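You operate a simulated robot arm through the tools that you are given. There is no shell and no other tool.

Carry out the task below with a simulated two-armed robot. There is one attempt and no reset: what you move stays moved.

JOB
Put the lot 30 pack in the carton marked packing and close it.
Fine: both flaps folded flat, the yellow slide bar over them; pinch and crush nothing.

The check looks at the end state, three seconds after you hand in, the way a careful person would. Anything else that was tipped, shoved, dropped, spilled or broken makes it a failure.

ROBOT AND FRAMES
Two 7-joint arms with two-finger parallel grippers on one trunk, on a base that moves. Base frame: it is fixed to the floor where the robot stands at the start and does not move with it; the origin is under the middle of the robot, x ahead of it, y to its left, z up. Lengths are in mm, angles in degrees, forces in N, time in s.
The left shoulder is at the start at [60, 143, 926], the right one opposite. With the tool pointing down near the work surface each hand reaches from about 320 to 740 mm from the robot's upright axis, wherever it stands, measured 20 degrees to its own side. Places, roughly: carton flap on the aisle side [400, -400, 900]; carton flap on the bench side [600, -400, 900]; carton marked packing [500, -400, 800]; yellow slide bar [500, -600, 900]. Payload 1.57 kg a hand.
The tool frame of a hand sits at the grasp point between the pads (the TCP): z along the fingers, y along the line on which they close. The tips reach 30 mm beyond it. Largest opening 110 mm; finger width 24, thickness 12; the body of the gripper, 48 by 112 mm, starts 78 mm behind the TCP.
Orientation is that of the tool frame in the base frame, as a unit quaternion [x, y, z, w]. With the fingers straight down and closing along the base's y, the tool's x points along the base's -x, its y along +y and its z along -z.

CONTROLS
- The arms move only by the tool drive_tool. It takes "left_commands", "right_commands" or both (then of equal length, played together; a hand with none holds still); each is a list of rows, each a list of 3 entries, a list of its own where there are three numbers: the turn, a rotation vector about the tool's x, y, z in rad, then the shift along the tool's x, y, z in m, then the finger opening in m, from 0 to 0.11. In form: [[[rx, ry, rz], [x, y, z], gripper], ...]. A call has 1 to 20 rows; each row is the pose to reach, as a shift and turn from the pose commanded when the call began, along the tool's axes at that moment. Rows are played at 5 a second. More than 50 mm and 8.6 degrees between two rows, or a gripper value outside its range, and nothing of the call is played. Where a pose cannot be reached the arm comes as near as it can. A force on the tool above 90 N (or 10 N above the force at the start of the call, whichever is more), or a blocked arm, ends the call early, and 0.2 s more pass. The fingers move at their own pace (about 45 mm/s each) and stop on an object; they squeeze with about 20 N. The grip force told is the motor's: it shows also when the fingers shut on nothing. Time passes only in rows, and 0.2 s behind the last, so rows that repeat a pose let the fingers close. The reply holds the time, the measured pose of the TCP, the force on the tool along the base axes, the opening and the grip force, in the units named above and with some noise, with the torque about the TCP (base axes, N m) and any sound that the robot's microphone picked up.
- Cameras (640 x 400 px; columns grow to the right, rows downward): "scene" is now at [33.8, -34.1, 1529.4]; the picture's right is [-0.46, -0.89, 0.00], its down [-0.73, 0.38, -0.57] and it looks along [0.51, -0.26, -0.82] (base axes); focal length 250 px, centre (320, 200). "left" rides on the left gripper at [70, -16, -141] in its tool frame; the picture's right is [0.23, 0.97, 0.00], its down [-0.86, 0.20, -0.48] and it looks along [-0.47, 0.11, 0.88] (tool axes); focal length 222 px, centre (320, 200). "right" rides on the right gripper at [70, 16, -141] in its tool frame; the picture's right is [-0.23, 0.97, 0.00], its down [-0.86, -0.20, -0.48] and it looks along [-0.47, -0.11, 0.88] (tool axes); focal length 222 px, centre (320, 200). There is no depth. A picture from a camera that has moved, and an enlarged one, comes with that camera's place and axes in the base frame and with its lens.
- camera(camera): a new picture of that camera. The clock stands still meanwhile.
- move_column(by): slides the trunk up (or, below 0, down) by that many mm; the arms and the scene camera ride with it, the base frame stays. It gives what a move gives, with no picture.
- base_move(legs): drives the robot by 1 to 6 legs, each [ahead, left, turn to the left] in mm, mm and degrees, along the robot's own axes; the way and the turn of a leg run together, so that a leg with both is an arc; at most 1500 mm and 180 degrees a leg. The arms and the cameras ride along, it lands a little off, and it stops where it bumps. It gives what a move gives.
- turn_head(pan, tilt): turns the head with the scene camera to pan (to the left, within 86 degrees either way) and tilt (down, from -29 to 69), counted from straight ahead of the robot. It gives what a move gives.
- inspect(camera, box): a new picture of the part [left, top, right, bottom] of that camera's present view, enlarged. The clock stands still meanwhile.
- finish_job(): hands the job in; it is judged then, once.

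Nothing tells you exact positions but the pictures and the camera data. Unless the task says otherwise, let go and move clear before handing in.

The tools are called after "Emit:" as name(argument=value, ...) on one line, values as JSON. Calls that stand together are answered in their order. drive_tool: Moves the arms, as the interface text tells. Its arguments: {"type":"object","properties":{"left_commands":{"type":"array","items":{"type":"array"}},"right_commands":{"type":"array","items":{"type":"array"}}},"required":[]} The other tools are called the same way: move_column (by) moves the trunk up or down; base_move (legs) drives the base; turn_head (pan, tilt) turns the head that bears the scene camera; camera (camera) takes a picture; inspect (camera, box) takes an enlarged picture of a part of a camera's view; finish_job () hands the job in.

At the start:

```text
t: 0.0
left_tool_pos: [594.0, -39.3, 1000.1]
left_tcp_rot: [0.0, 1.0, 0.0, 0.0]
left_ft_force: [-1.2, -0.2, 0.0]
left_wrist_torque: [0.02, -0.03, -0.01]
left_grip_width: 110.2
left_grasp_force: 0.0
right_tool_pos: [350.4, -546.9, 999.5]
right_tcp_rot: [0.0, 1.0, 0.0, 0.0]
right_ft_force: [0.0, 0.2, -0.1]
right_wrist_torque: [-0.01, 0.0, 0.0]
right_grip_width: 109.9
right_grasp_force: 0.0
trunk travel left (down, up): [-525.0, 65.0]
robot x, y, heading: [-1.8, 0.8, 0.3]
head pan, tilt (commanded): [-27.4, 55.3]
```

scene: 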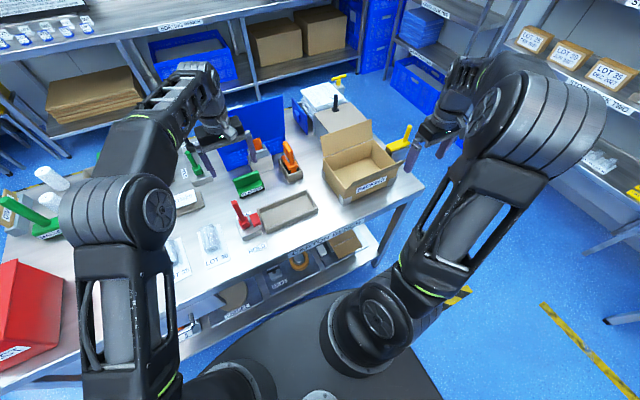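
right: 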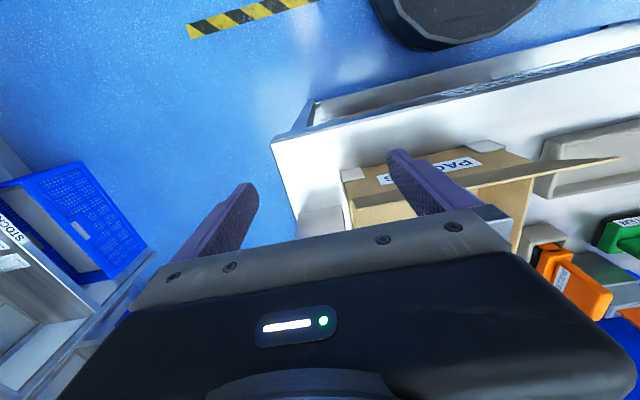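
left: 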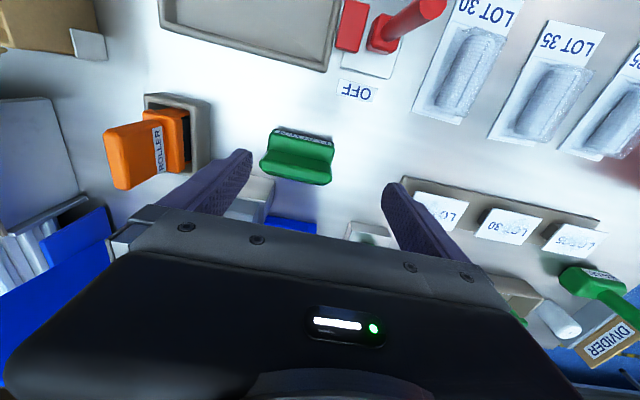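

The carton stands ahead-right on the bench with its flaps up, and the lot packs lie in a row near the bench edge. I'll look closer before moving anything.

Emit:
inspect(camera="scene", box=[280, 60, 460, 220])

Emit:
inspect(camera="scene", box=[140, 130, 340, 290])

Emit:
inspect(camera="left", box=[320, 0, 640, 200])

```text
2.50 times, centred on (370, 140) of scene
camera zoom: at [33.8, -34.1, 1529.4], right [-0.46, -0.89, 0.0], down [-0.73, 0.38, -0.57], along [0.51, -0.26, -0.82], focal length 625 px, centre (195, 350)
```

zoom: 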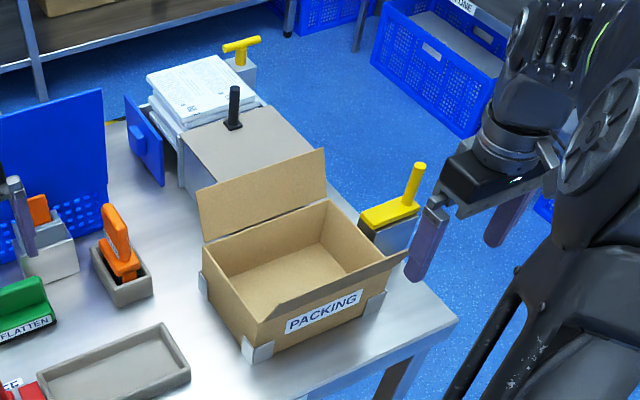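

```text
2.50 times, centred on (240, 210) of scene
camera zoom: at [33.8, -34.1, 1529.4], right [-0.46, -0.89, 0.0], down [-0.73, 0.38, -0.57], along [0.51, -0.26, -0.82], focal length 625 px, centre (520, 175)
```

zoom: 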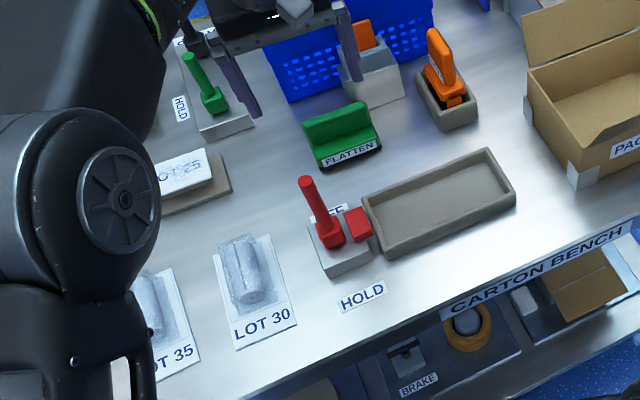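

```text
2.00 times, centred on (480, 100) of left
camera zoom: at [524.8, -55.6, 1140.4], right [-0.23, 0.97, 0.0], down [0.86, 0.2, 0.48], along [0.47, 0.11, -0.88], focal length 444 px, centre (0, 400)
```

zoom: 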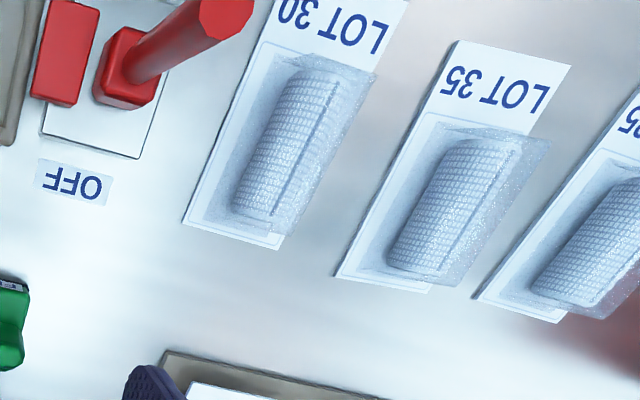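

The bench has lot packs, levers, some green and orange tools and the carton. I'll turn the head to read the other labels before I act.

Emit:
turn_head(pan=10, tilt=50)

Emit:
camera(camera="scene")

Emit:
turn_head(pan=-40, tilt=35)

Emit:
camera(camera="scene")

Emit:
turn_head(pan=-10, tilt=68)

Emit:
camera(camera="scene")

```text
t: 1.0
left_tool_pos: [593.1, -40.2, 999.3]
left_tcp_rot: [0.0, 1.0, 0.0, 0.001]
left_ft_force: [0.2, -0.2, 0.8]
left_wrist_torque: [0.02, 0.0, -0.01]
left_grip_width: 110.0
left_grasp_force: 0.1
right_tool_pos: [350.5, -546.3, 1000.4]
right_tcp_rot: [0.0, 1.0, 0.0, -0.001]
right_ft_force: [-0.1, 0.6, -0.1]
right_wrist_torque: [-0.02, -0.01, -0.02]
right_grip_width: 109.8
right_grasp_force: 0.0
trunk travel left (down, up): [-525.0, 65.0]
robot x, y, heading: [1.9, 1.7, -0.2]
head pan, tilt (commanded): [10.0, 50.0]
```

```text
taken
camera scene: at [45.9, 12.3, 1536.2], right [0.17, -0.98, 0.0], down [-0.75, -0.13, -0.64], along [0.63, 0.11, -0.77], focal length 250 px, centre (320, 200)
```

scene: 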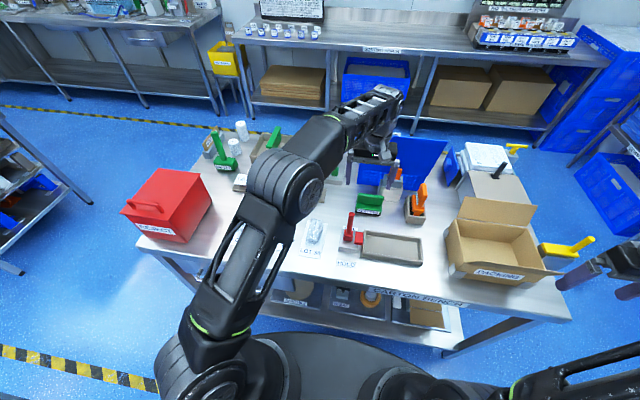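

```text
t: 2.2
left_tool_pos: [592.9, -40.1, 999.9]
left_tcp_rot: [0.0, 1.0, -0.001, 0.0]
left_ft_force: [-0.2, -0.3, -0.7]
left_wrist_torque: [0.02, 0.0, 0.0]
left_grip_width: 109.9
left_grasp_force: 0.1
right_tool_pos: [351.1, -545.9, 998.5]
right_tcp_rot: [0.0, 1.0, 0.0, 0.0]
right_ft_force: [-0.1, 0.1, -0.2]
right_wrist_torque: [0.02, 0.0, -0.01]
right_grip_width: 110.2
right_grasp_force: 0.0
trunk travel left (down, up): [-525.0, 65.0]
robot x, y, heading: [-3.8, -0.7, 0.5]
head pan, tilt (commanded): [-40.0, 35.0]
```

```text
taken
camera scene: at [37.6, -57.6, 1557.9], right [-0.64, -0.77, 0.0], down [-0.44, 0.37, -0.82], along [0.63, -0.53, -0.57], focal length 250 px, centre (320, 200)
```

scene: 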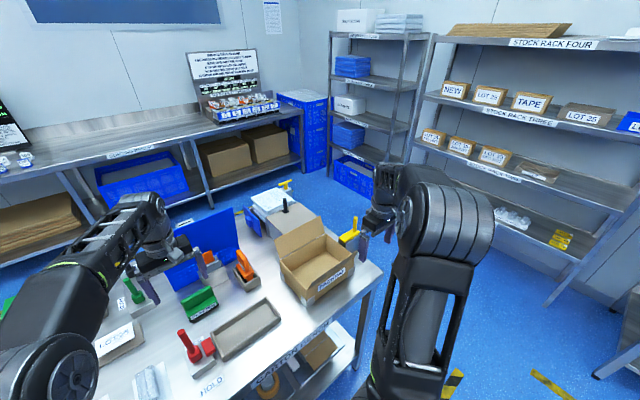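

```text
t: 3.2
left_tool_pos: [594.0, -40.6, 1000.5]
left_tcp_rot: [0.0, 1.0, 0.0, 0.0]
left_ft_force: [0.0, 0.5, -0.7]
left_wrist_torque: [0.02, -0.01, 0.02]
left_grip_width: 109.9
left_grasp_force: 0.0
right_tool_pos: [350.2, -545.9, 999.7]
right_tcp_rot: [0.0, 1.0, 0.0, 0.0]
right_ft_force: [-0.7, 0.4, -0.8]
right_wrist_torque: [-0.02, 0.02, 0.0]
right_grip_width: 109.9
right_grasp_force: 0.1
trunk travel left (down, up): [-525.0, 65.0]
robot x, y, heading: [-1.7, -1.5, 0.2]
head pan, tilt (commanded): [-10.0, 68.0]
```

```text
taken
camera scene: at [26.2, -11.0, 1515.1], right [-0.17, -0.98, 0.0], down [-0.91, 0.16, -0.38], along [0.37, -0.07, -0.93], focal length 250 px, centre (320, 200)
```

scene: 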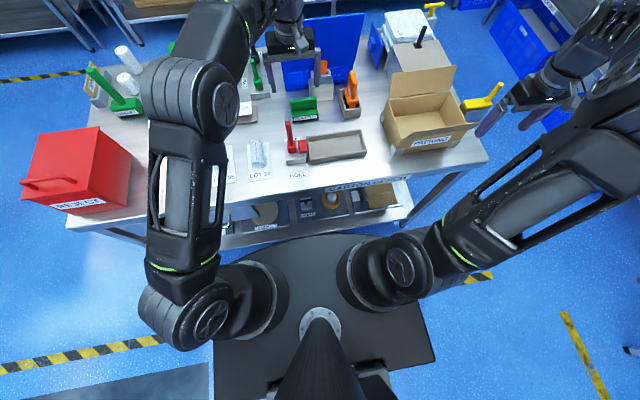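

There may be two sets of lot items: the wrapped ones on the near cards and some on a strip further back. I'll look closer at both, and at the carton and slide bar.

Emit:
inspect(camera="left", box=[380, 160, 640, 322])

Emit:
inspect(camera="right", box=[260, 80, 640, 320])

Emit:
inspect(camera="scene", box=[360, 0, 540, 160])

Emit:
inspect(camera="scene", box=[200, 60, 400, 220])

Emit:
inspect(camera="scene", box=[200, 160, 440, 250])

```text
2.46 times, centred on (510, 241) of left
camera zoom: at [524.8, -55.6, 1140.4], right [-0.23, 0.97, 0.0], down [0.86, 0.2, 0.48], along [0.47, 0.11, -0.88], focal length 547 px, centre (-148, 99)
```

zoom: 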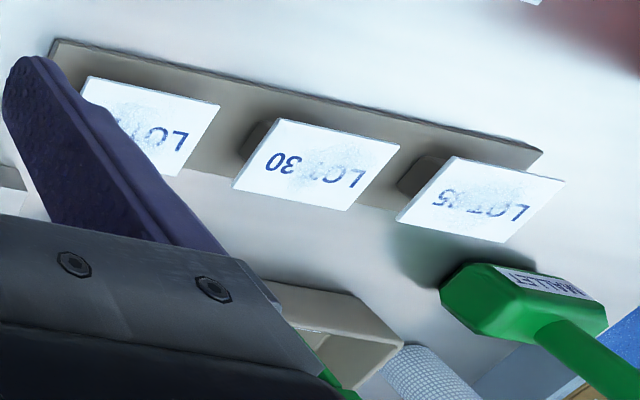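

```text
1.67 times, centred on (450, 200) of right
camera zoom: at [280.9, -530.2, 1141.0], right [0.23, 0.97, 0.0], down [0.86, -0.2, 0.48], along [0.47, -0.11, -0.88], focal length 370 px, centre (103, 200)
```

zoom: 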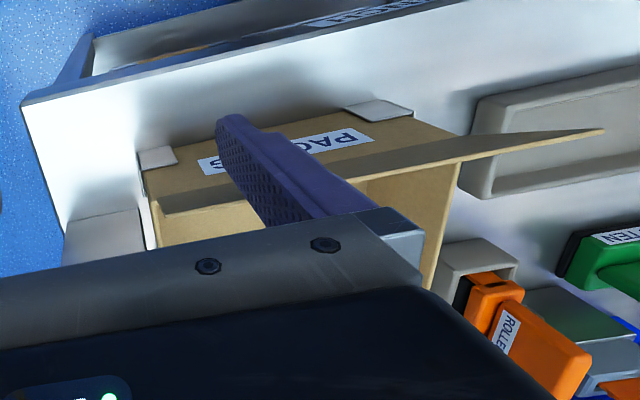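

```text
2.50 times, centred on (450, 80) of scene
camera zoom: at [26.2, -11.0, 1515.1], right [-0.17, -0.98, 0.0], down [-0.91, 0.16, -0.38], along [0.37, -0.07, -0.93], focal length 625 px, centre (-5, 500)
```

zoom: 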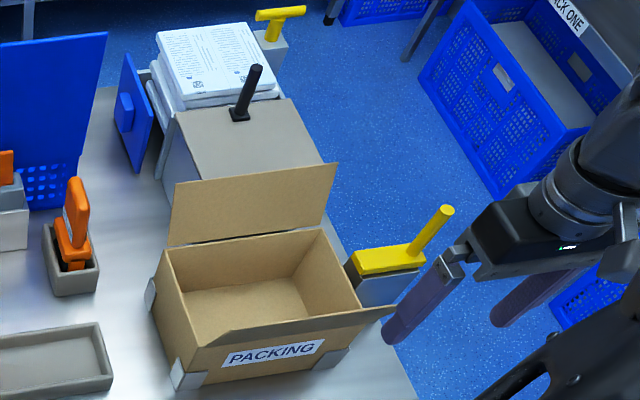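

```text
2.50 times, centred on (300, 140) of scene
camera zoom: at [26.2, -11.0, 1515.1], right [-0.17, -0.98, 0.0], down [-0.91, 0.16, -0.38], along [0.37, -0.07, -0.93], focal length 625 px, centre (370, 350)
```

zoom: 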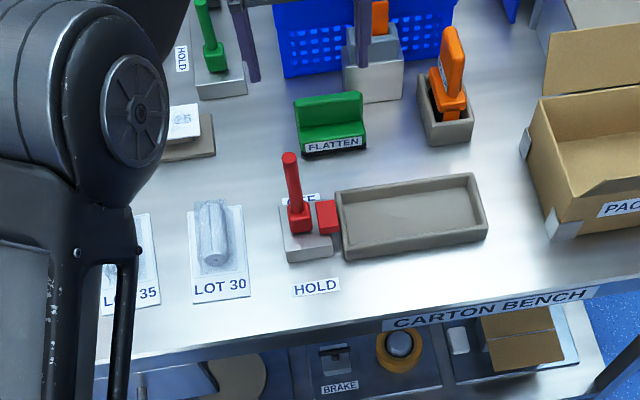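

```text
2.67 times, centred on (320, 205) of scene
camera zoom: at [26.2, -11.0, 1515.1], right [-0.17, -0.98, 0.0], down [-0.91, 0.16, -0.38], along [0.37, -0.07, -0.93], focal length 666 px, centre (320, 187)
```

zoom: 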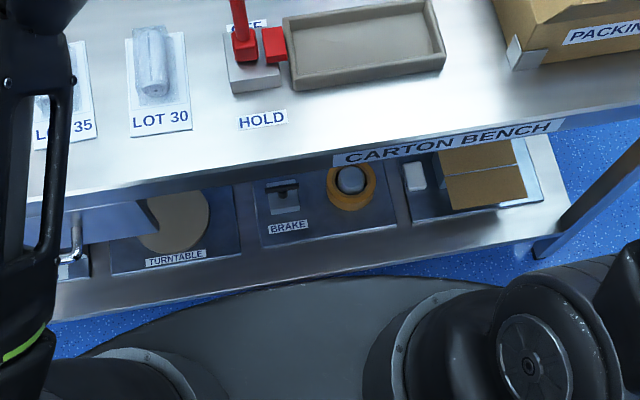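

The far row looks like upright cards or display slabs, and the near row holds the wrapped packs. I'll raise the left hand and move it back and left for a clear look at both rows.

Emit:
drive_tool(left_commands=[[[0, 0, 0], [0, 0, -0.04], 0.11], [[0, 0, 0], [0, 0.02, -0.08], 0.11], [[0, 0, 0], [0.03, 0.055, -0.09], 0.11], [[0, 0, 0], [0.06, 0.09, -0.09], 0.11], [[0, 0, 0], [0.08, 0.13, -0.09], 0.11], [[0, 0, 0], [0.1, 0.17, -0.09], 0.11], [[0, 0, 0], [0.12, 0.21, -0.09], 0.11], [[0, 0, 0], [0.14, 0.25, -0.09], 0.11], [[0, 0, 0], [0.15, 0.27, -0.09], 0.11]])

Emit:
camera(camera="left")

Emit:
camera(camera="scene")

```text
t: 5.2
left_tool_pos: [442.9, 231.3, 1091.2]
left_tcp_rot: [0.0, 1.0, 0.0, 0.0]
left_ft_force: [-0.4, -0.3, -0.2]
left_wrist_torque: [-0.02, -0.01, -0.01]
left_grip_width: 110.1
left_grasp_force: 0.0
left hand out of reach, approached as far as the arm can: row 1, 2, 3, 4
right_tool_pos: [349.8, -546.1, 999.0]
right_tcp_rot: [0.0, 1.0, 0.0, -0.001]
right_ft_force: [-0.4, -0.3, 0.3]
right_wrist_torque: [0.0, -0.04, 0.0]
right_grip_width: 109.8
right_grasp_force: 0.1
trunk travel left (down, up): [-525.0, 65.0]
robot x, y, heading: [-1.5, -0.8, 0.1]
head pan, tilt (commanded): [-10.0, 68.0]
```

```text
taken
camera left: at [373.1, 216.6, 1231.2], right [-0.23, 0.97, 0.0], down [0.86, 0.2, 0.48], along [0.47, 0.11, -0.88], focal length 222 px, centre (320, 200)
```

left: 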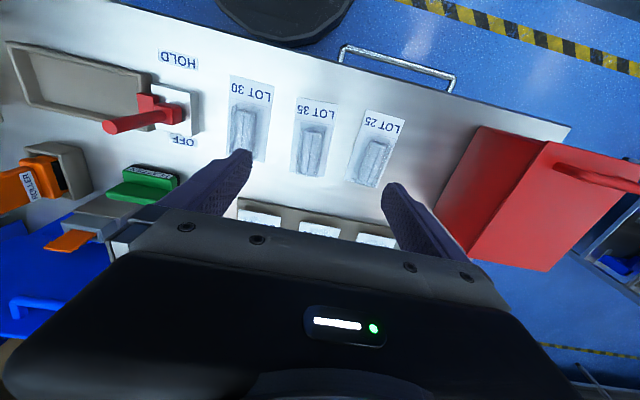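

```text
taken
camera scene: at [25.7, -10.4, 1515.0], right [-0.17, -0.98, 0.0], down [-0.91, 0.16, -0.37], along [0.37, -0.07, -0.93], focal length 250 px, centre (320, 200)
```

scene: 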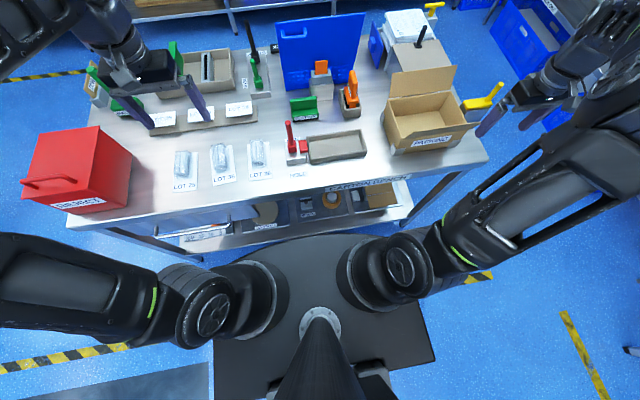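

Emit:
inspect(camera="scene", box=[60, 30, 300, 220])

Emit:
inspect(camera="left", box=[200, 50, 440, 200])

Emit:
inspect(camera="scene", box=[240, 20, 400, 180])

Emit:
inspect(camera="scene", box=[360, 40, 520, 170])

```text
2.11 times, centred on (180, 125) of scene
camera zoom: at [25.7, -10.4, 1515.0], right [-0.17, -0.98, 0.0], down [-0.91, 0.16, -0.37], along [0.37, -0.07, -0.93], focal length 526 px, centre (615, 358)
```

zoom: 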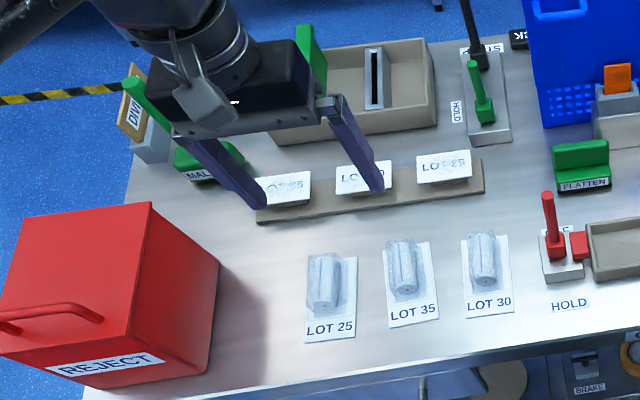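

```text
2.67 times, centred on (320, 125) of left
camera zoom: at [373.1, 216.6, 1231.2], right [-0.23, 0.97, 0.0], down [0.86, 0.2, 0.48], along [0.47, 0.11, -0.88], focal length 592 px, centre (320, 400)
```

zoom: 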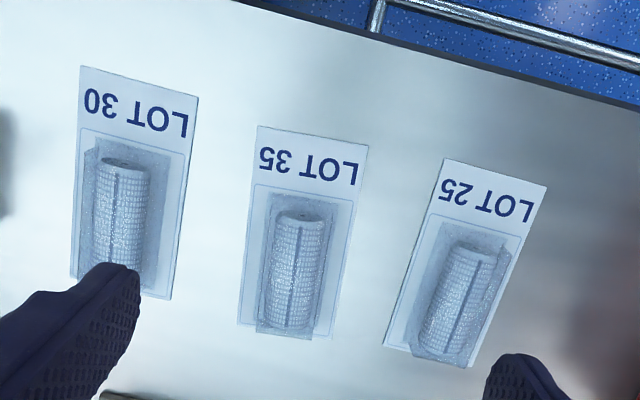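

```text
2.50 times, centred on (320, 100) of scene
camera zoom: at [25.7, -10.4, 1515.0], right [-0.17, -0.98, 0.0], down [-0.91, 0.16, -0.37], along [0.37, -0.07, -0.93], focal length 625 px, centre (320, 450)
```

zoom: 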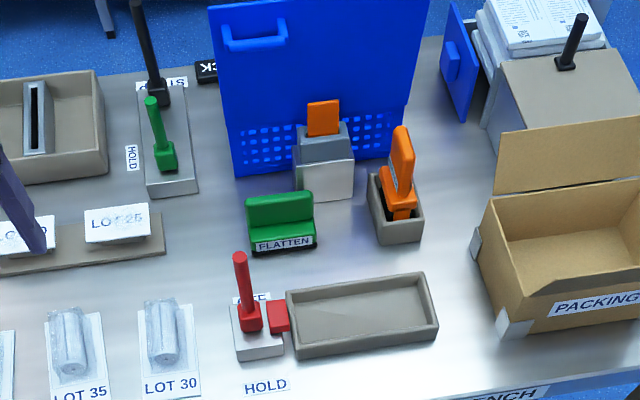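

```text
3.08 times, centred on (440, 105) of scene
camera zoom: at [25.7, -10.4, 1515.0], right [-0.17, -0.98, 0.0], down [-0.91, 0.16, -0.37], along [0.37, -0.07, -0.93], focal length 769 px, centre (-49, 492)
```

zoom: 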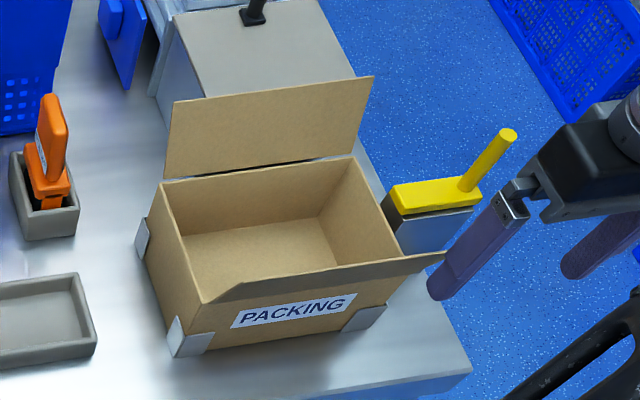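

The pack on the LOT 30 card is a wrapped roll lying along x at about (480, 107), on a bench at z≈820. The carton spans roughly x 417–565 and y −325 to −532, with its top near z 905. I'll bring the left hand over the pack for a close look.

Emit:
drive_tool(left_commands=[[[0, 0, 0], [-0.01, -0.04, 0.02], 0.11], [[0, 0, 0], [-0.02, -0.08, 0.05], 0.11], [[0, 0, 0], [-0.03, -0.115, 0.08], 0.11], [[0, 0, 0], [-0.037, -0.124, 0.101], 0.11], [[0, 0, 0], [-0.037, -0.124, 0.101], 0.11]])

Emit:
camera(camera="left")

Emit:
inspect(camera="left", box=[240, 60, 400, 200])

```text
refused: row 2 steps farther than a row can; nothing moved
```

```text
taken
camera left: at [373.1, 216.6, 1231.2], right [-0.23, 0.97, 0.0], down [0.86, 0.2, 0.48], along [0.47, 0.11, -0.88], focal length 222 px, centre (320, 200)
```

left: 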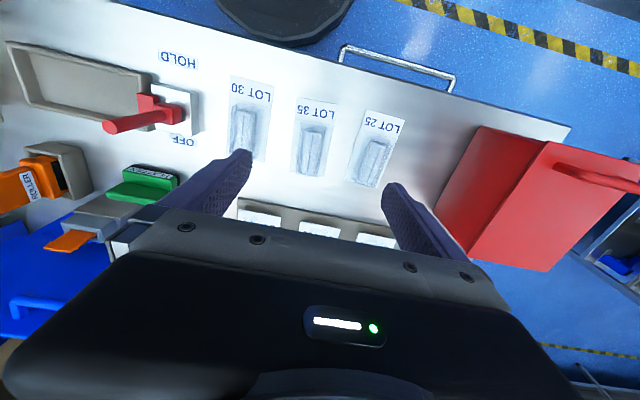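

```text
2.86 times, centred on (320, 130) of left
camera zoom: at [373.1, 216.6, 1231.2], right [-0.23, 0.97, 0.0], down [0.86, 0.2, 0.48], along [0.47, 0.11, -0.88], focal length 635 px, centre (320, 400)
```

zoom: 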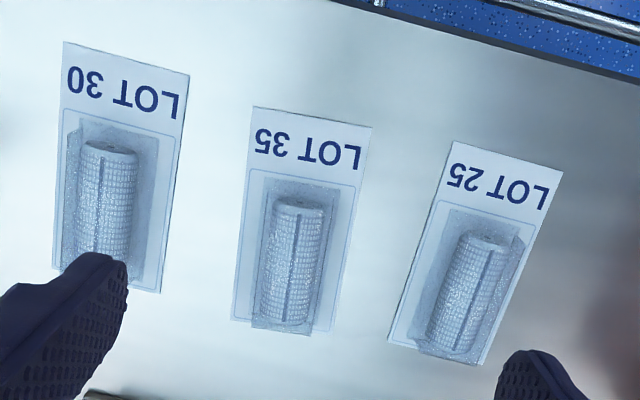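

The call was refused because one step was too long. The hand hasn't moved, so I'll send it again with shorter steps.

Emit:
drive_tool(left_commands=[[[0, 0, 0], [-0.007, -0.03, 0.02], 0.11], [[0, 0, 0], [-0.014, -0.06, 0.04], 0.11], [[0, 0, 0], [-0.022, -0.09, 0.06], 0.11], [[0, 0, 0], [-0.03, -0.115, 0.08], 0.11], [[0, 0, 0], [-0.037, -0.124, 0.101], 0.11], [[0, 0, 0], [-0.037, -0.124, 0.101], 0.11]])

Emit:
camera(camera="left")

Emit:
inspect(camera="left", box=[240, 60, 400, 200])

```text
t: 6.6
left_tool_pos: [480.5, 105.8, 988.0]
left_tcp_rot: [0.0, 1.0, 0.0, 0.0]
left_ft_force: [-0.1, -0.6, 0.0]
left_wrist_torque: [0.01, -0.01, -0.04]
left_grip_width: 110.0
left_grasp_force: 0.1
right_tool_pos: [350.4, -546.2, 1000.3]
right_tcp_rot: [0.0, 1.0, 0.001, 0.0]
right_ft_force: [-0.4, 0.1, -0.2]
right_wrist_torque: [0.01, 0.0, 0.0]
right_grip_width: 110.3
right_grasp_force: 0.1
trunk travel left (down, up): [-525.0, 65.0]
robot x, y, heading: [-3.2, 2.2, 0.0]
head pan, tilt (commanded): [-10.0, 68.0]
```

```text
taken
camera left: at [410.5, 90.1, 1129.1], right [-0.23, 0.97, 0.0], down [0.85, 0.2, 0.48], along [0.47, 0.11, -0.88], focal length 222 px, centre (320, 200)
```

left: 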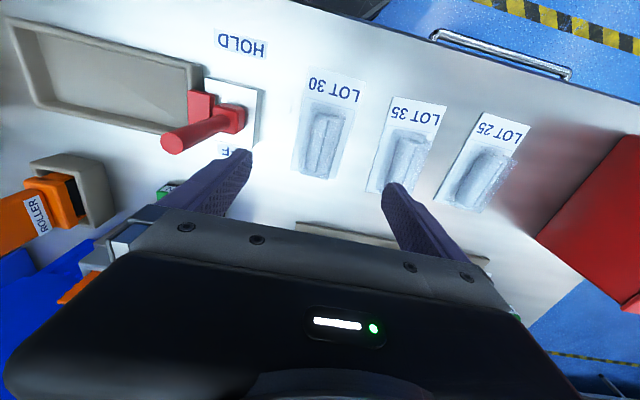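

```text
2.86 times, centred on (320, 130) of left
camera zoom: at [410.5, 90.1, 1129.1], right [-0.23, 0.97, 0.0], down [0.85, 0.2, 0.48], along [0.47, 0.11, -0.88], focal length 635 px, centre (320, 400)
```

zoom: 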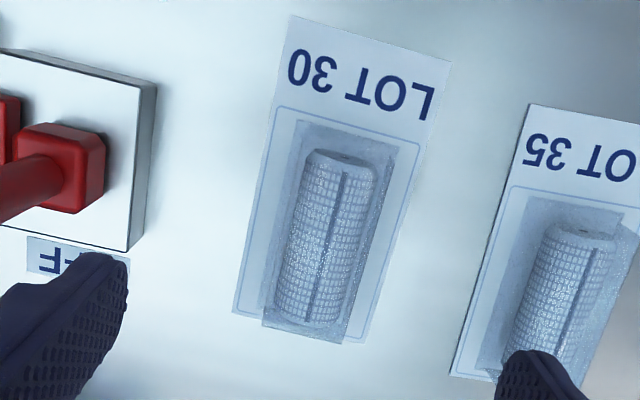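

The LOT 30 roll lies along x, centred near (487, 110). It's about 32 mm across with wrap out to about 46 mm, and the LOT 35 pack starts at y≈186. I'll narrow the opening to 80 mm and go down partway.

Emit:
drive_tool(left_commands=[[[0, 0, 0], [-0.003, 0.003, 0.02], 0.08], [[0, 0, 0], [-0.0055, 0.0047, 0.045], 0.08], [[0, 0, 0], [-0.0055, 0.0047, 0.07], 0.08], [[0, 0, 0], [-0.0055, 0.0047, 0.095], 0.08], [[0, 0, 0], [-0.0055, 0.0047, 0.113], 0.08], [[0, 0, 0], [-0.0055, 0.0047, 0.113], 0.08]])

Emit:
camera(camera="left")

Emit:
inspect(camera="scene", box=[200, 110, 320, 200])

```text
t: 8.0
left_tool_pos: [484.3, 111.3, 876.5]
left_tcp_rot: [0.0, 1.0, 0.0, 0.0]
left_ft_force: [0.2, -0.4, 0.4]
left_wrist_torque: [0.01, -0.05, -0.01]
left_grip_width: 79.7
left_grasp_force: 0.0
right_tool_pos: [351.0, -545.9, 999.3]
right_tcp_rot: [0.0, 1.0, 0.0, 0.0]
right_ft_force: [-0.2, -0.4, 0.1]
right_wrist_torque: [0.01, 0.0, 0.0]
right_grip_width: 110.2
right_grasp_force: 0.1
trunk travel left (down, up): [-525.0, 65.0]
robot x, y, heading: [-0.4, 1.4, 0.2]
head pan, tilt (commanded): [-10.0, 68.0]
```

```text
taken
camera left: at [415.8, 95.3, 1016.9], right [-0.23, 0.97, 0.0], down [0.85, 0.2, 0.48], along [0.47, 0.11, -0.88], focal length 222 px, centre (320, 200)
```

left: 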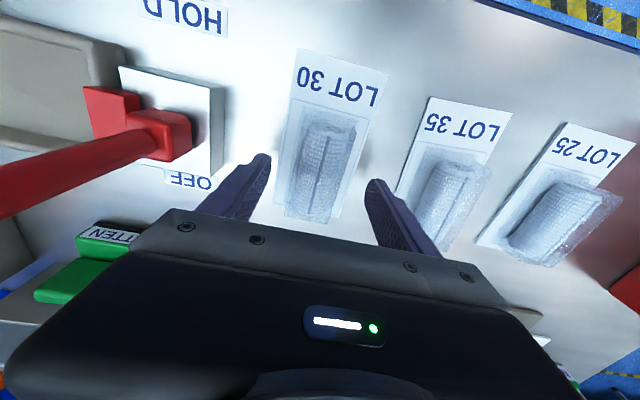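

```text
4.44 times, centred on (260, 155) of scene
camera zoom: at [26.0, -10.9, 1515.0], right [-0.17, -0.98, 0.0], down [-0.91, 0.16, -0.37], along [0.37, -0.07, -0.93], focal length 1111 px, centre (587, 400)
```

zoom: 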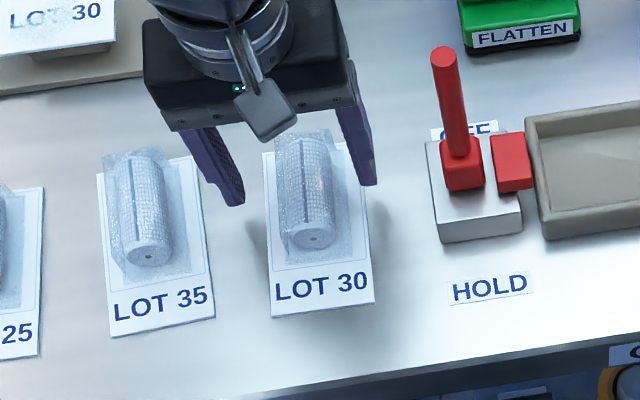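

The fingers straddle the pack evenly. I'll go down to z≈857, which puts the tips just above the bench, and watch the force.

Emit:
drive_tool(left_commands=[[[0, 0, 0], [-0.001, 0, 0.008], 0.08], [[0, 0, 0], [-0.001, 0, 0.016], 0.08], [[0, 0, 0], [-0.001, 0, 0.02], 0.08], [[0, 0, 0], [-0.001, 0, 0.02], 0.08]])

Emit:
inspect(camera="scene", box=[200, 110, 320, 200])

Emit:
camera(camera="left")

```text
t: 9.0
left_tool_pos: [485.7, 111.2, 855.5]
left_tcp_rot: [0.0, 1.0, 0.0, 0.0]
left_ft_force: [-0.7, 0.0, 0.2]
left_wrist_torque: [-0.02, -0.01, 0.0]
left_grip_width: 80.1
left_grasp_force: 0.1
right_tool_pos: [350.9, -544.6, 998.9]
right_tcp_rot: [0.0, 1.0, 0.001, 0.0]
right_ft_force: [0.3, -0.1, -0.4]
right_wrist_torque: [0.0, 0.01, 0.01]
right_grip_width: 110.0
right_grasp_force: 0.1
trunk travel left (down, up): [-525.0, 65.0]
robot x, y, heading: [-1.8, -3.7, 0.0]
head pan, tilt (commanded): [-10.0, 68.0]
```

```text
4.44 times, centred on (260, 155) of scene
camera zoom: at [26.1, -10.9, 1515.0], right [-0.17, -0.98, 0.0], down [-0.91, 0.16, -0.37], along [0.37, -0.07, -0.93], focal length 1111 px, centre (587, 400)
```

zoom: 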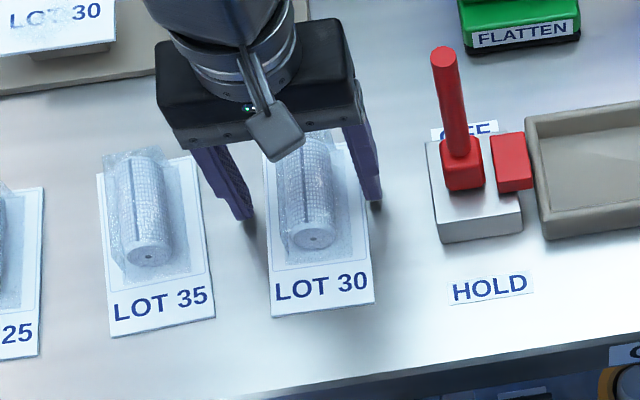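

```text
taken
camera left: at [417.4, 95.4, 996.1], right [-0.23, 0.97, 0.0], down [0.85, 0.2, 0.48], along [0.47, 0.11, -0.88], focal length 222 px, centre (320, 200)
```

left: 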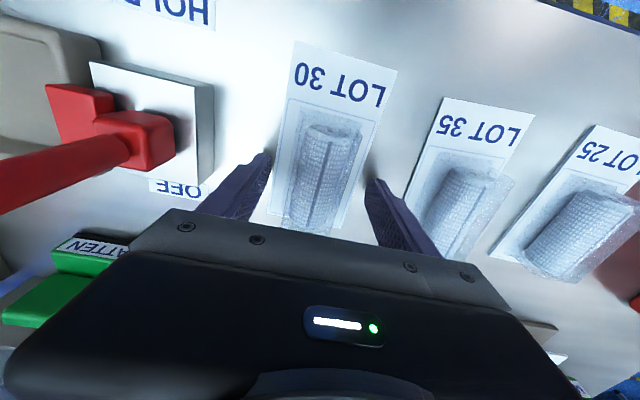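

The hand is at grasp height with no contact. I'll close in steps and watch the grip force so nothing gets crushed.

Emit:
drive_tool(left_commands=[[[0, 0, 0], [0, 0, 0], 0.06], [[0, 0, 0], [0, 0, 0], 0.048], [[0, 0, 0], [0, 0, 0], 0.048]])

Emit:
drive_tool(left_commands=[[[0, 0, 0], [0, 0, 0], 0.042], [[0, 0, 0], [0, 0, 0], 0.038], [[0, 0, 0], [0, 0, 0], 0.038]])

Emit:
camera(camera="left")

```text
t: 9.8
left_tool_pos: [486.2, 110.3, 855.6]
left_tcp_rot: [0.0, 1.0, 0.0, 0.0]
left_ft_force: [0.1, -0.1, -0.6]
left_wrist_torque: [0.0, 0.01, 0.0]
left_grip_width: 48.1
left_grasp_force: 0.1
right_tool_pos: [351.1, -546.1, 1000.2]
right_tcp_rot: [-0.001, 1.0, 0.0, 0.0]
right_ft_force: [-0.9, -0.2, 1.1]
right_wrist_torque: [-0.01, -0.01, -0.01]
right_grip_width: 110.1
right_grasp_force: 0.0
trunk travel left (down, up): [-525.0, 65.0]
robot x, y, heading: [0.9, -1.0, 0.0]
head pan, tilt (commanded): [-10.0, 68.0]
```

```text
t: 10.6
left_tool_pos: [486.2, 111.3, 855.9]
left_tcp_rot: [0.0, 1.0, 0.0, 0.0]
left_ft_force: [-0.4, -0.3, 0.1]
left_wrist_torque: [0.0, 0.0, 0.0]
left_grip_width: 39.2
left_grasp_force: 20.0
right_tool_pos: [349.7, -547.1, 1000.6]
right_tcp_rot: [0.0, 1.0, 0.0, 0.001]
right_ft_force: [-0.7, 0.5, -0.5]
right_wrist_torque: [-0.02, -0.03, 0.04]
right_grip_width: 110.1
right_grasp_force: 0.0
trunk travel left (down, up): [-525.0, 65.0]
robot x, y, heading: [-0.4, 1.7, 0.1]
head pan, tilt (commanded): [-10.0, 68.0]
```

```text
taken
camera left: at [417.4, 95.3, 996.3], right [-0.23, 0.97, 0.0], down [0.85, 0.2, 0.48], along [0.47, 0.11, -0.88], focal length 222 px, centre (320, 200)
```

left: 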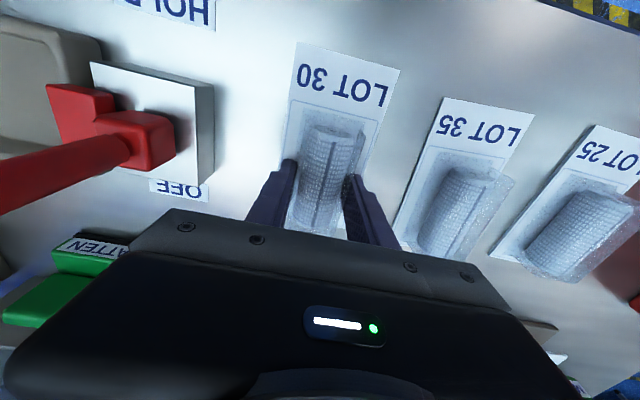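

The grip holds at 39 mm with 20 N and no cracking sound. I'll lift slowly and check that the pack comes up and the card stays.

Emit:
drive_tool(left_commands=[[[0, 0, 0], [0, 0, -0.01], 0.038], [[0, 0, 0], [0, 0, -0.025], 0.038], [[0, 0, 0], [0, 0, -0.045], 0.038], [[0, 0, 0], [0, 0, -0.065], 0.038], [[0, 0, 0], [0, 0, -0.08], 0.038]])

Emit:
camera(camera="left")

Emit:
inspect(camera="scene", box=[200, 80, 320, 200])

```text
t: 11.8
left_tool_pos: [486.7, 110.6, 934.4]
left_tcp_rot: [0.0, 1.0, 0.0, 0.0]
left_ft_force: [0.3, 0.2, 0.3]
left_wrist_torque: [-0.03, -0.01, -0.01]
left_grip_width: 38.8
left_grasp_force: 20.2
right_tool_pos: [350.5, -545.5, 999.2]
right_tcp_rot: [0.001, 1.0, 0.0, -0.001]
right_ft_force: [0.1, 0.2, 0.4]
right_wrist_torque: [0.03, 0.01, -0.01]
right_grip_width: 110.3
right_grasp_force: 0.1
trunk travel left (down, up): [-525.0, 65.0]
robot x, y, heading: [0.6, 2.1, -0.0]
head pan, tilt (commanded): [-10.0, 68.0]
```

```text
taken
camera left: at [417.6, 95.4, 1075.7], right [-0.23, 0.97, 0.0], down [0.86, 0.2, 0.48], along [0.47, 0.11, -0.88], focal length 222 px, centre (320, 200)
```

left: 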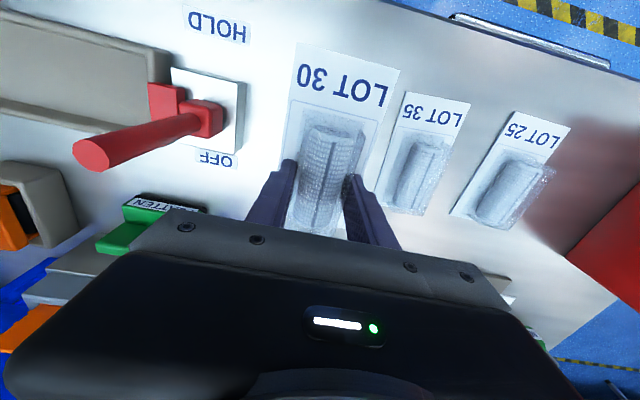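

```text
3.33 times, centred on (260, 140) of scene
camera zoom: at [25.9, -10.8, 1515.0], right [-0.17, -0.98, 0.0], down [-0.91, 0.16, -0.37], along [0.37, -0.07, -0.93], focal length 833 px, centre (520, 400)
```

zoom: 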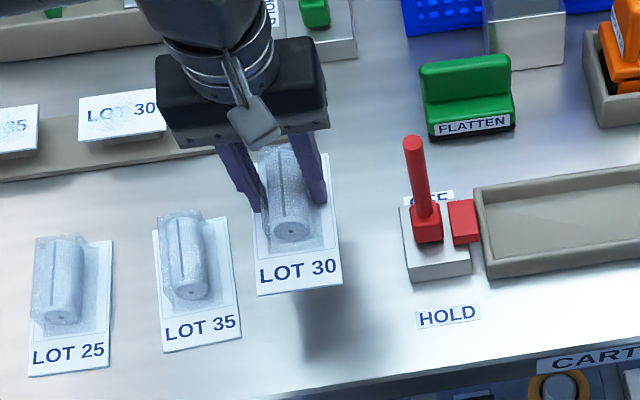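

The card rises with the roll, so it's part of the pack: about 133 × 70 mm and labelled LOT 30. It will fit the carton only with its long side along y, so I need to turn it 90°. First I'll lift it clear of everything and check the space to the right before driving.

Emit:
drive_tool(left_commands=[[[0, 0, 0], [0.005, 0, -0.03], 0.038], [[0, 0, 0], [0.01, 0, -0.06], 0.038], [[0, 0, 0], [0.02, 0, -0.09], 0.038], [[0, 0, 0], [0.03, 0, -0.12], 0.038], [[0, 0, 0], [0.03, 0, -0.14], 0.038]], right_commands=[[[0, 0, 0], [0, 0, -0.02], 0.11], [[0, 0, 0], [0, 0, -0.04], 0.11], [[0, 0, 0], [0, 0, -0.06], 0.11], [[0, 0, 0], [0, 0, -0.07], 0.11], [[0, 0, 0], [0, 0, -0.07], 0.11]])

Emit:
turn_head(pan=-75, tilt=45)

Emit:
camera(camera="scene")

Emit:
camera(camera="left")

Emit:
camera(camera="right")

```text
t: 13.0
left_tool_pos: [456.1, 110.9, 1075.1]
left_tcp_rot: [0.0, 1.0, 0.0, 0.0]
left_ft_force: [0.2, -0.1, -0.3]
left_wrist_torque: [0.01, -0.03, -0.02]
left_grip_width: 39.5
left_grasp_force: 20.1
right_tool_pos: [351.4, -547.4, 1068.6]
right_tcp_rot: [0.0, 1.0, 0.0, 0.001]
right_ft_force: [0.5, 0.1, 0.9]
right_wrist_torque: [-0.01, 0.0, 0.02]
right_grip_width: 110.1
right_grasp_force: 0.0
trunk travel left (down, up): [-525.0, 65.0]
robot x, y, heading: [4.3, 1.4, -0.1]
head pan, tilt (commanded): [-10.0, 68.0]
```

```text
t: 14.4
left_tool_pos: [454.2, 111.5, 1075.7]
left_tcp_rot: [-0.001, 1.0, 0.001, -0.001]
left_ft_force: [0.5, 0.6, 0.3]
left_wrist_torque: [-0.01, 0.03, -0.01]
left_grip_width: 39.0
left_grasp_force: 20.5
right_tool_pos: [350.3, -546.9, 1069.0]
right_tcp_rot: [0.0, 1.0, -0.001, -0.001]
right_ft_force: [0.4, -0.4, 0.5]
right_wrist_torque: [-0.03, 0.0, 0.02]
right_grip_width: 109.8
right_grasp_force: 0.0
trunk travel left (down, up): [-525.0, 65.0]
robot x, y, heading: [2.8, 1.5, 0.0]
head pan, tilt (commanded): [-75.0, 45.0]
```

```text
taken
camera scene: at [-8.9, -79.5, 1543.1], right [-0.97, -0.26, 0.0], down [-0.18, 0.68, -0.71], along [0.18, -0.68, -0.71], focal length 250 px, centre (320, 200)
```

scene: 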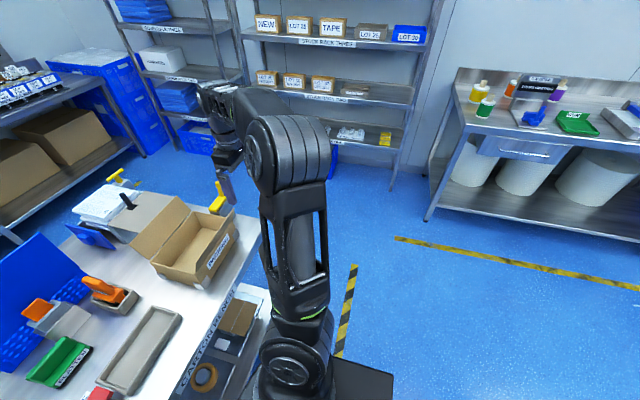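

```text
taken
camera left: at [386.3, 95.2, 1216.0], right [-0.23, 0.97, 0.0], down [0.86, 0.2, 0.48], along [0.47, 0.11, -0.88], focal length 222 px, centre (320, 200)
```

left: 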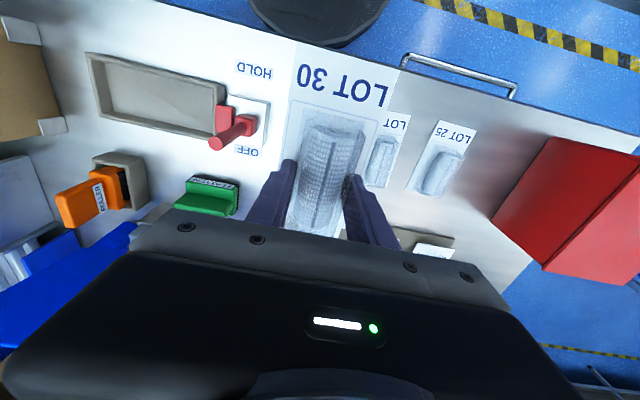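

```text
taken
camera right: at [281.2, -530.5, 1210.9], right [0.23, 0.97, 0.0], down [0.86, -0.2, 0.48], along [0.47, -0.11, -0.88], focal length 222 px, centre (320, 200)
```

right: 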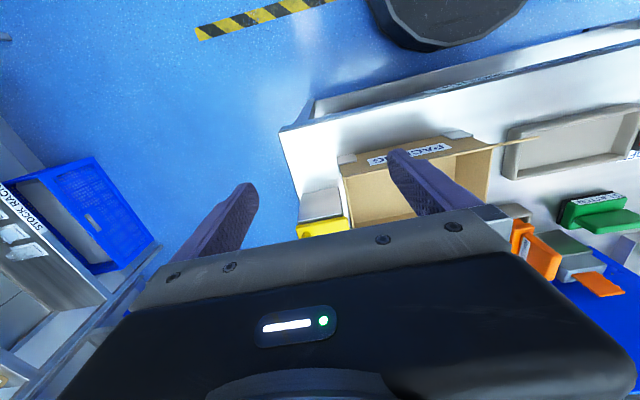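

The pack is clear at z≈1075, and the aisle to the right is free (the rack is beyond y≈−1500). I'll drive sideways about 320 mm so the carton is in front of the left hand and the slide bar in front of the right.

Emit:
base_move(legs=[[0, -160, 0], [0, -160, 0]])

Emit:
turn_head(pan=-12, tilt=60)

Emit:
camera(camera="scene")

Emit:
camera(camera="left")

```text
t: 16.8
left_tool_pos: [455.7, -211.1, 1076.9]
left_tcp_rot: [0.001, 1.0, 0.001, 0.0]
left_ft_force: [0.3, -0.5, -0.3]
left_wrist_torque: [0.01, -0.01, 0.01]
left_grip_width: 39.1
left_grasp_force: 19.8
right_tool_pos: [348.6, -867.9, 1069.0]
right_tcp_rot: [0.002, 1.0, 0.001, 0.0]
right_ft_force: [0.0, 0.0, 0.0]
right_wrist_torque: [0.05, -0.01, -0.02]
right_grip_width: 109.8
right_grasp_force: 0.0
trunk travel left (down, up): [-525.0, 65.0]
robot x, y, heading: [0.0, -317.2, 0.0]
head pan, tilt (commanded): [-75.0, 45.0]
```

```text
t: 18.1
left_tool_pos: [455.6, -209.5, 1075.5]
left_tcp_rot: [0.001, 1.0, 0.0, -0.001]
left_ft_force: [-0.5, 0.2, -0.6]
left_wrist_torque: [0.03, 0.0, -0.02]
left_grip_width: 38.6
left_grasp_force: 20.0
right_tool_pos: [348.4, -866.3, 1069.0]
right_tcp_rot: [0.001, 1.0, 0.0, 0.0]
right_ft_force: [-0.3, -0.5, -0.1]
right_wrist_torque: [0.0, -0.03, 0.0]
right_grip_width: 109.8
right_grasp_force: 0.1
trunk travel left (down, up): [-525.0, 65.0]
robot x, y, heading: [-0.4, -320.7, -0.0]
head pan, tilt (commanded): [-12.0, 60.0]
```

```text
taken
camera scene: at [34.6, -334.2, 1523.7], right [-0.21, -0.98, 0.0], down [-0.85, 0.18, -0.5], along [0.49, -0.11, -0.87], focal length 250 px, centre (320, 200)
```

scene: 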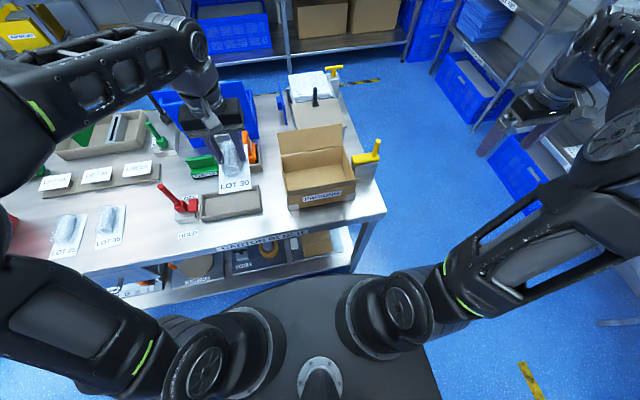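

```text
taken
camera left: at [385.9, -225.0, 1216.2], right [-0.23, 0.97, 0.0], down [0.86, 0.2, 0.48], along [0.47, 0.11, -0.88], focal length 222 px, centre (320, 200)
```

left: 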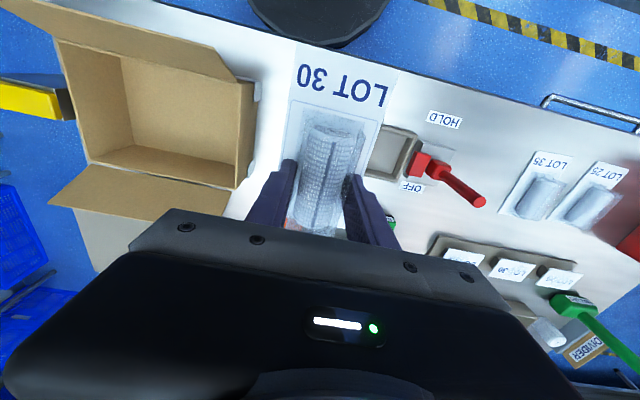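

I'm now in front of the carton, which looks empty. I'll zoom in to measure it along with its flaps and the bar.

Emit:
inspect(camera="scene", box=[260, 110, 400, 220])

Emit:
inspect(camera="left", box=[0, 0, 320, 280])

```text
3.64 times, centred on (330, 165) of scene
camera zoom: at [34.6, -334.2, 1523.7], right [-0.21, -0.98, 0.0], down [-0.85, 0.18, -0.5], along [0.49, -0.11, -0.87], focal length 909 px, centre (284, 327)
```

zoom: 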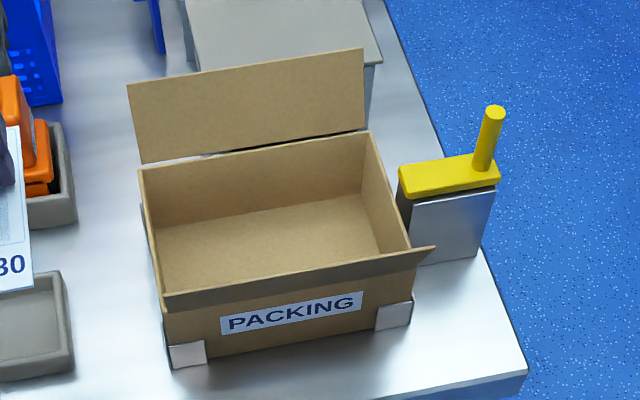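

```text
1.43 times, centred on (160, 140) of left
camera zoom: at [385.9, -225.0, 1216.2], right [-0.23, 0.97, 0.0], down [0.86, 0.2, 0.48], along [0.47, 0.11, -0.88], focal length 317 px, centre (549, 286)
```

zoom: 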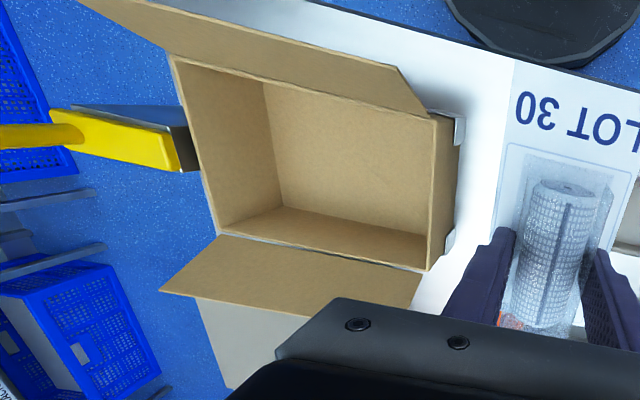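

Measurements: carton rim at z≈908, x 415–563, y −318 to −528, with both flaps leaning outward about 23° and tips near z 980. The bar top is at about z 922 with its handle near (489, −602). Next I'll turn the pack 90° while it's still high.

Emit:
drive_tool(left_commands=[[[0, 0, 0.1428], [0, 0, 0], 0.038], [[0, 0, 0.2856], [0, 0, 0], 0.038], [[0, 0, 0.4284], [0, 0, 0], 0.038], [[0, 0, 0.5712], [0, 0, 0], 0.038], [[0, 0, 0.714], [0, 0, 0], 0.038], [[0, 0, 0.8568], [0, 0, 0], 0.038], [[0, 0, 0.9996], [0, 0, 0], 0.038], [[0, 0, 1.1424], [0, 0, 0], 0.038], [[0, 0, 1.2852], [0, 0, 0], 0.038], [[0, 0, 1.428], [0, 0, 0], 0.038], [[0, 0, 1.5708], [0, 0, 0], 0.038], [[0, 0, 1.5708], [0, 0, 0], 0.038]])

Emit:
camera(camera="left")

Emit:
camera(camera="scene")

```text
t: 20.7
left_tool_pos: [454.9, -209.9, 1074.6]
left_tcp_rot: [0.708, 0.706, 0.0, 0.0]
left_ft_force: [0.3, -0.4, -0.4]
left_wrist_torque: [0.01, -0.03, 0.0]
left_grip_width: 39.1
left_grasp_force: 20.0
right_tool_pos: [348.5, -866.6, 1069.3]
right_tcp_rot: [0.002, 1.0, 0.0, 0.0]
right_ft_force: [0.3, 0.8, -1.1]
right_wrist_torque: [0.02, 0.01, 0.0]
right_grip_width: 110.0
right_grasp_force: 0.2
trunk travel left (down, up): [-525.0, 65.0]
robot x, y, heading: [-3.3, -319.8, -0.1]
head pan, tilt (commanded): [-12.0, 60.0]
```

```text
taken
camera left: at [439.4, -139.3, 1216.0], right [0.97, 0.22, 0.0], down [0.2, -0.86, 0.48], along [0.11, -0.47, -0.88], focal length 222 px, centre (320, 200)
```

left: 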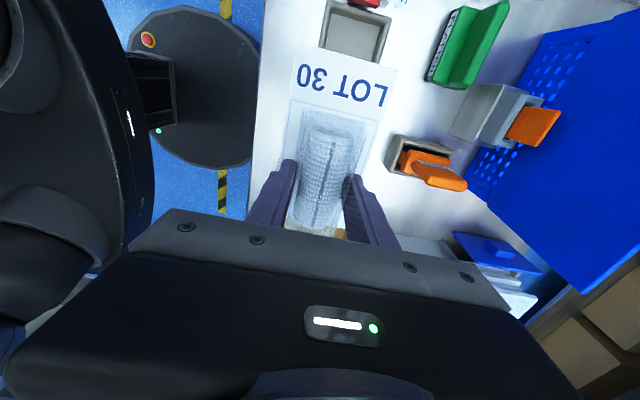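

```text
taken
camera scene: at [34.6, -334.1, 1523.7], right [-0.21, -0.98, 0.0], down [-0.85, 0.18, -0.5], along [0.49, -0.11, -0.87], focal length 250 px, centre (320, 200)
```

scene: 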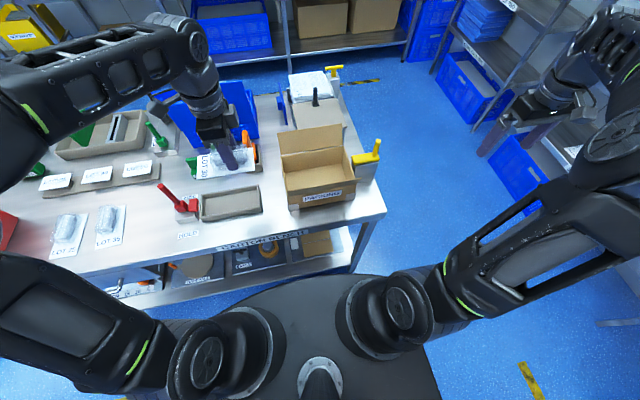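

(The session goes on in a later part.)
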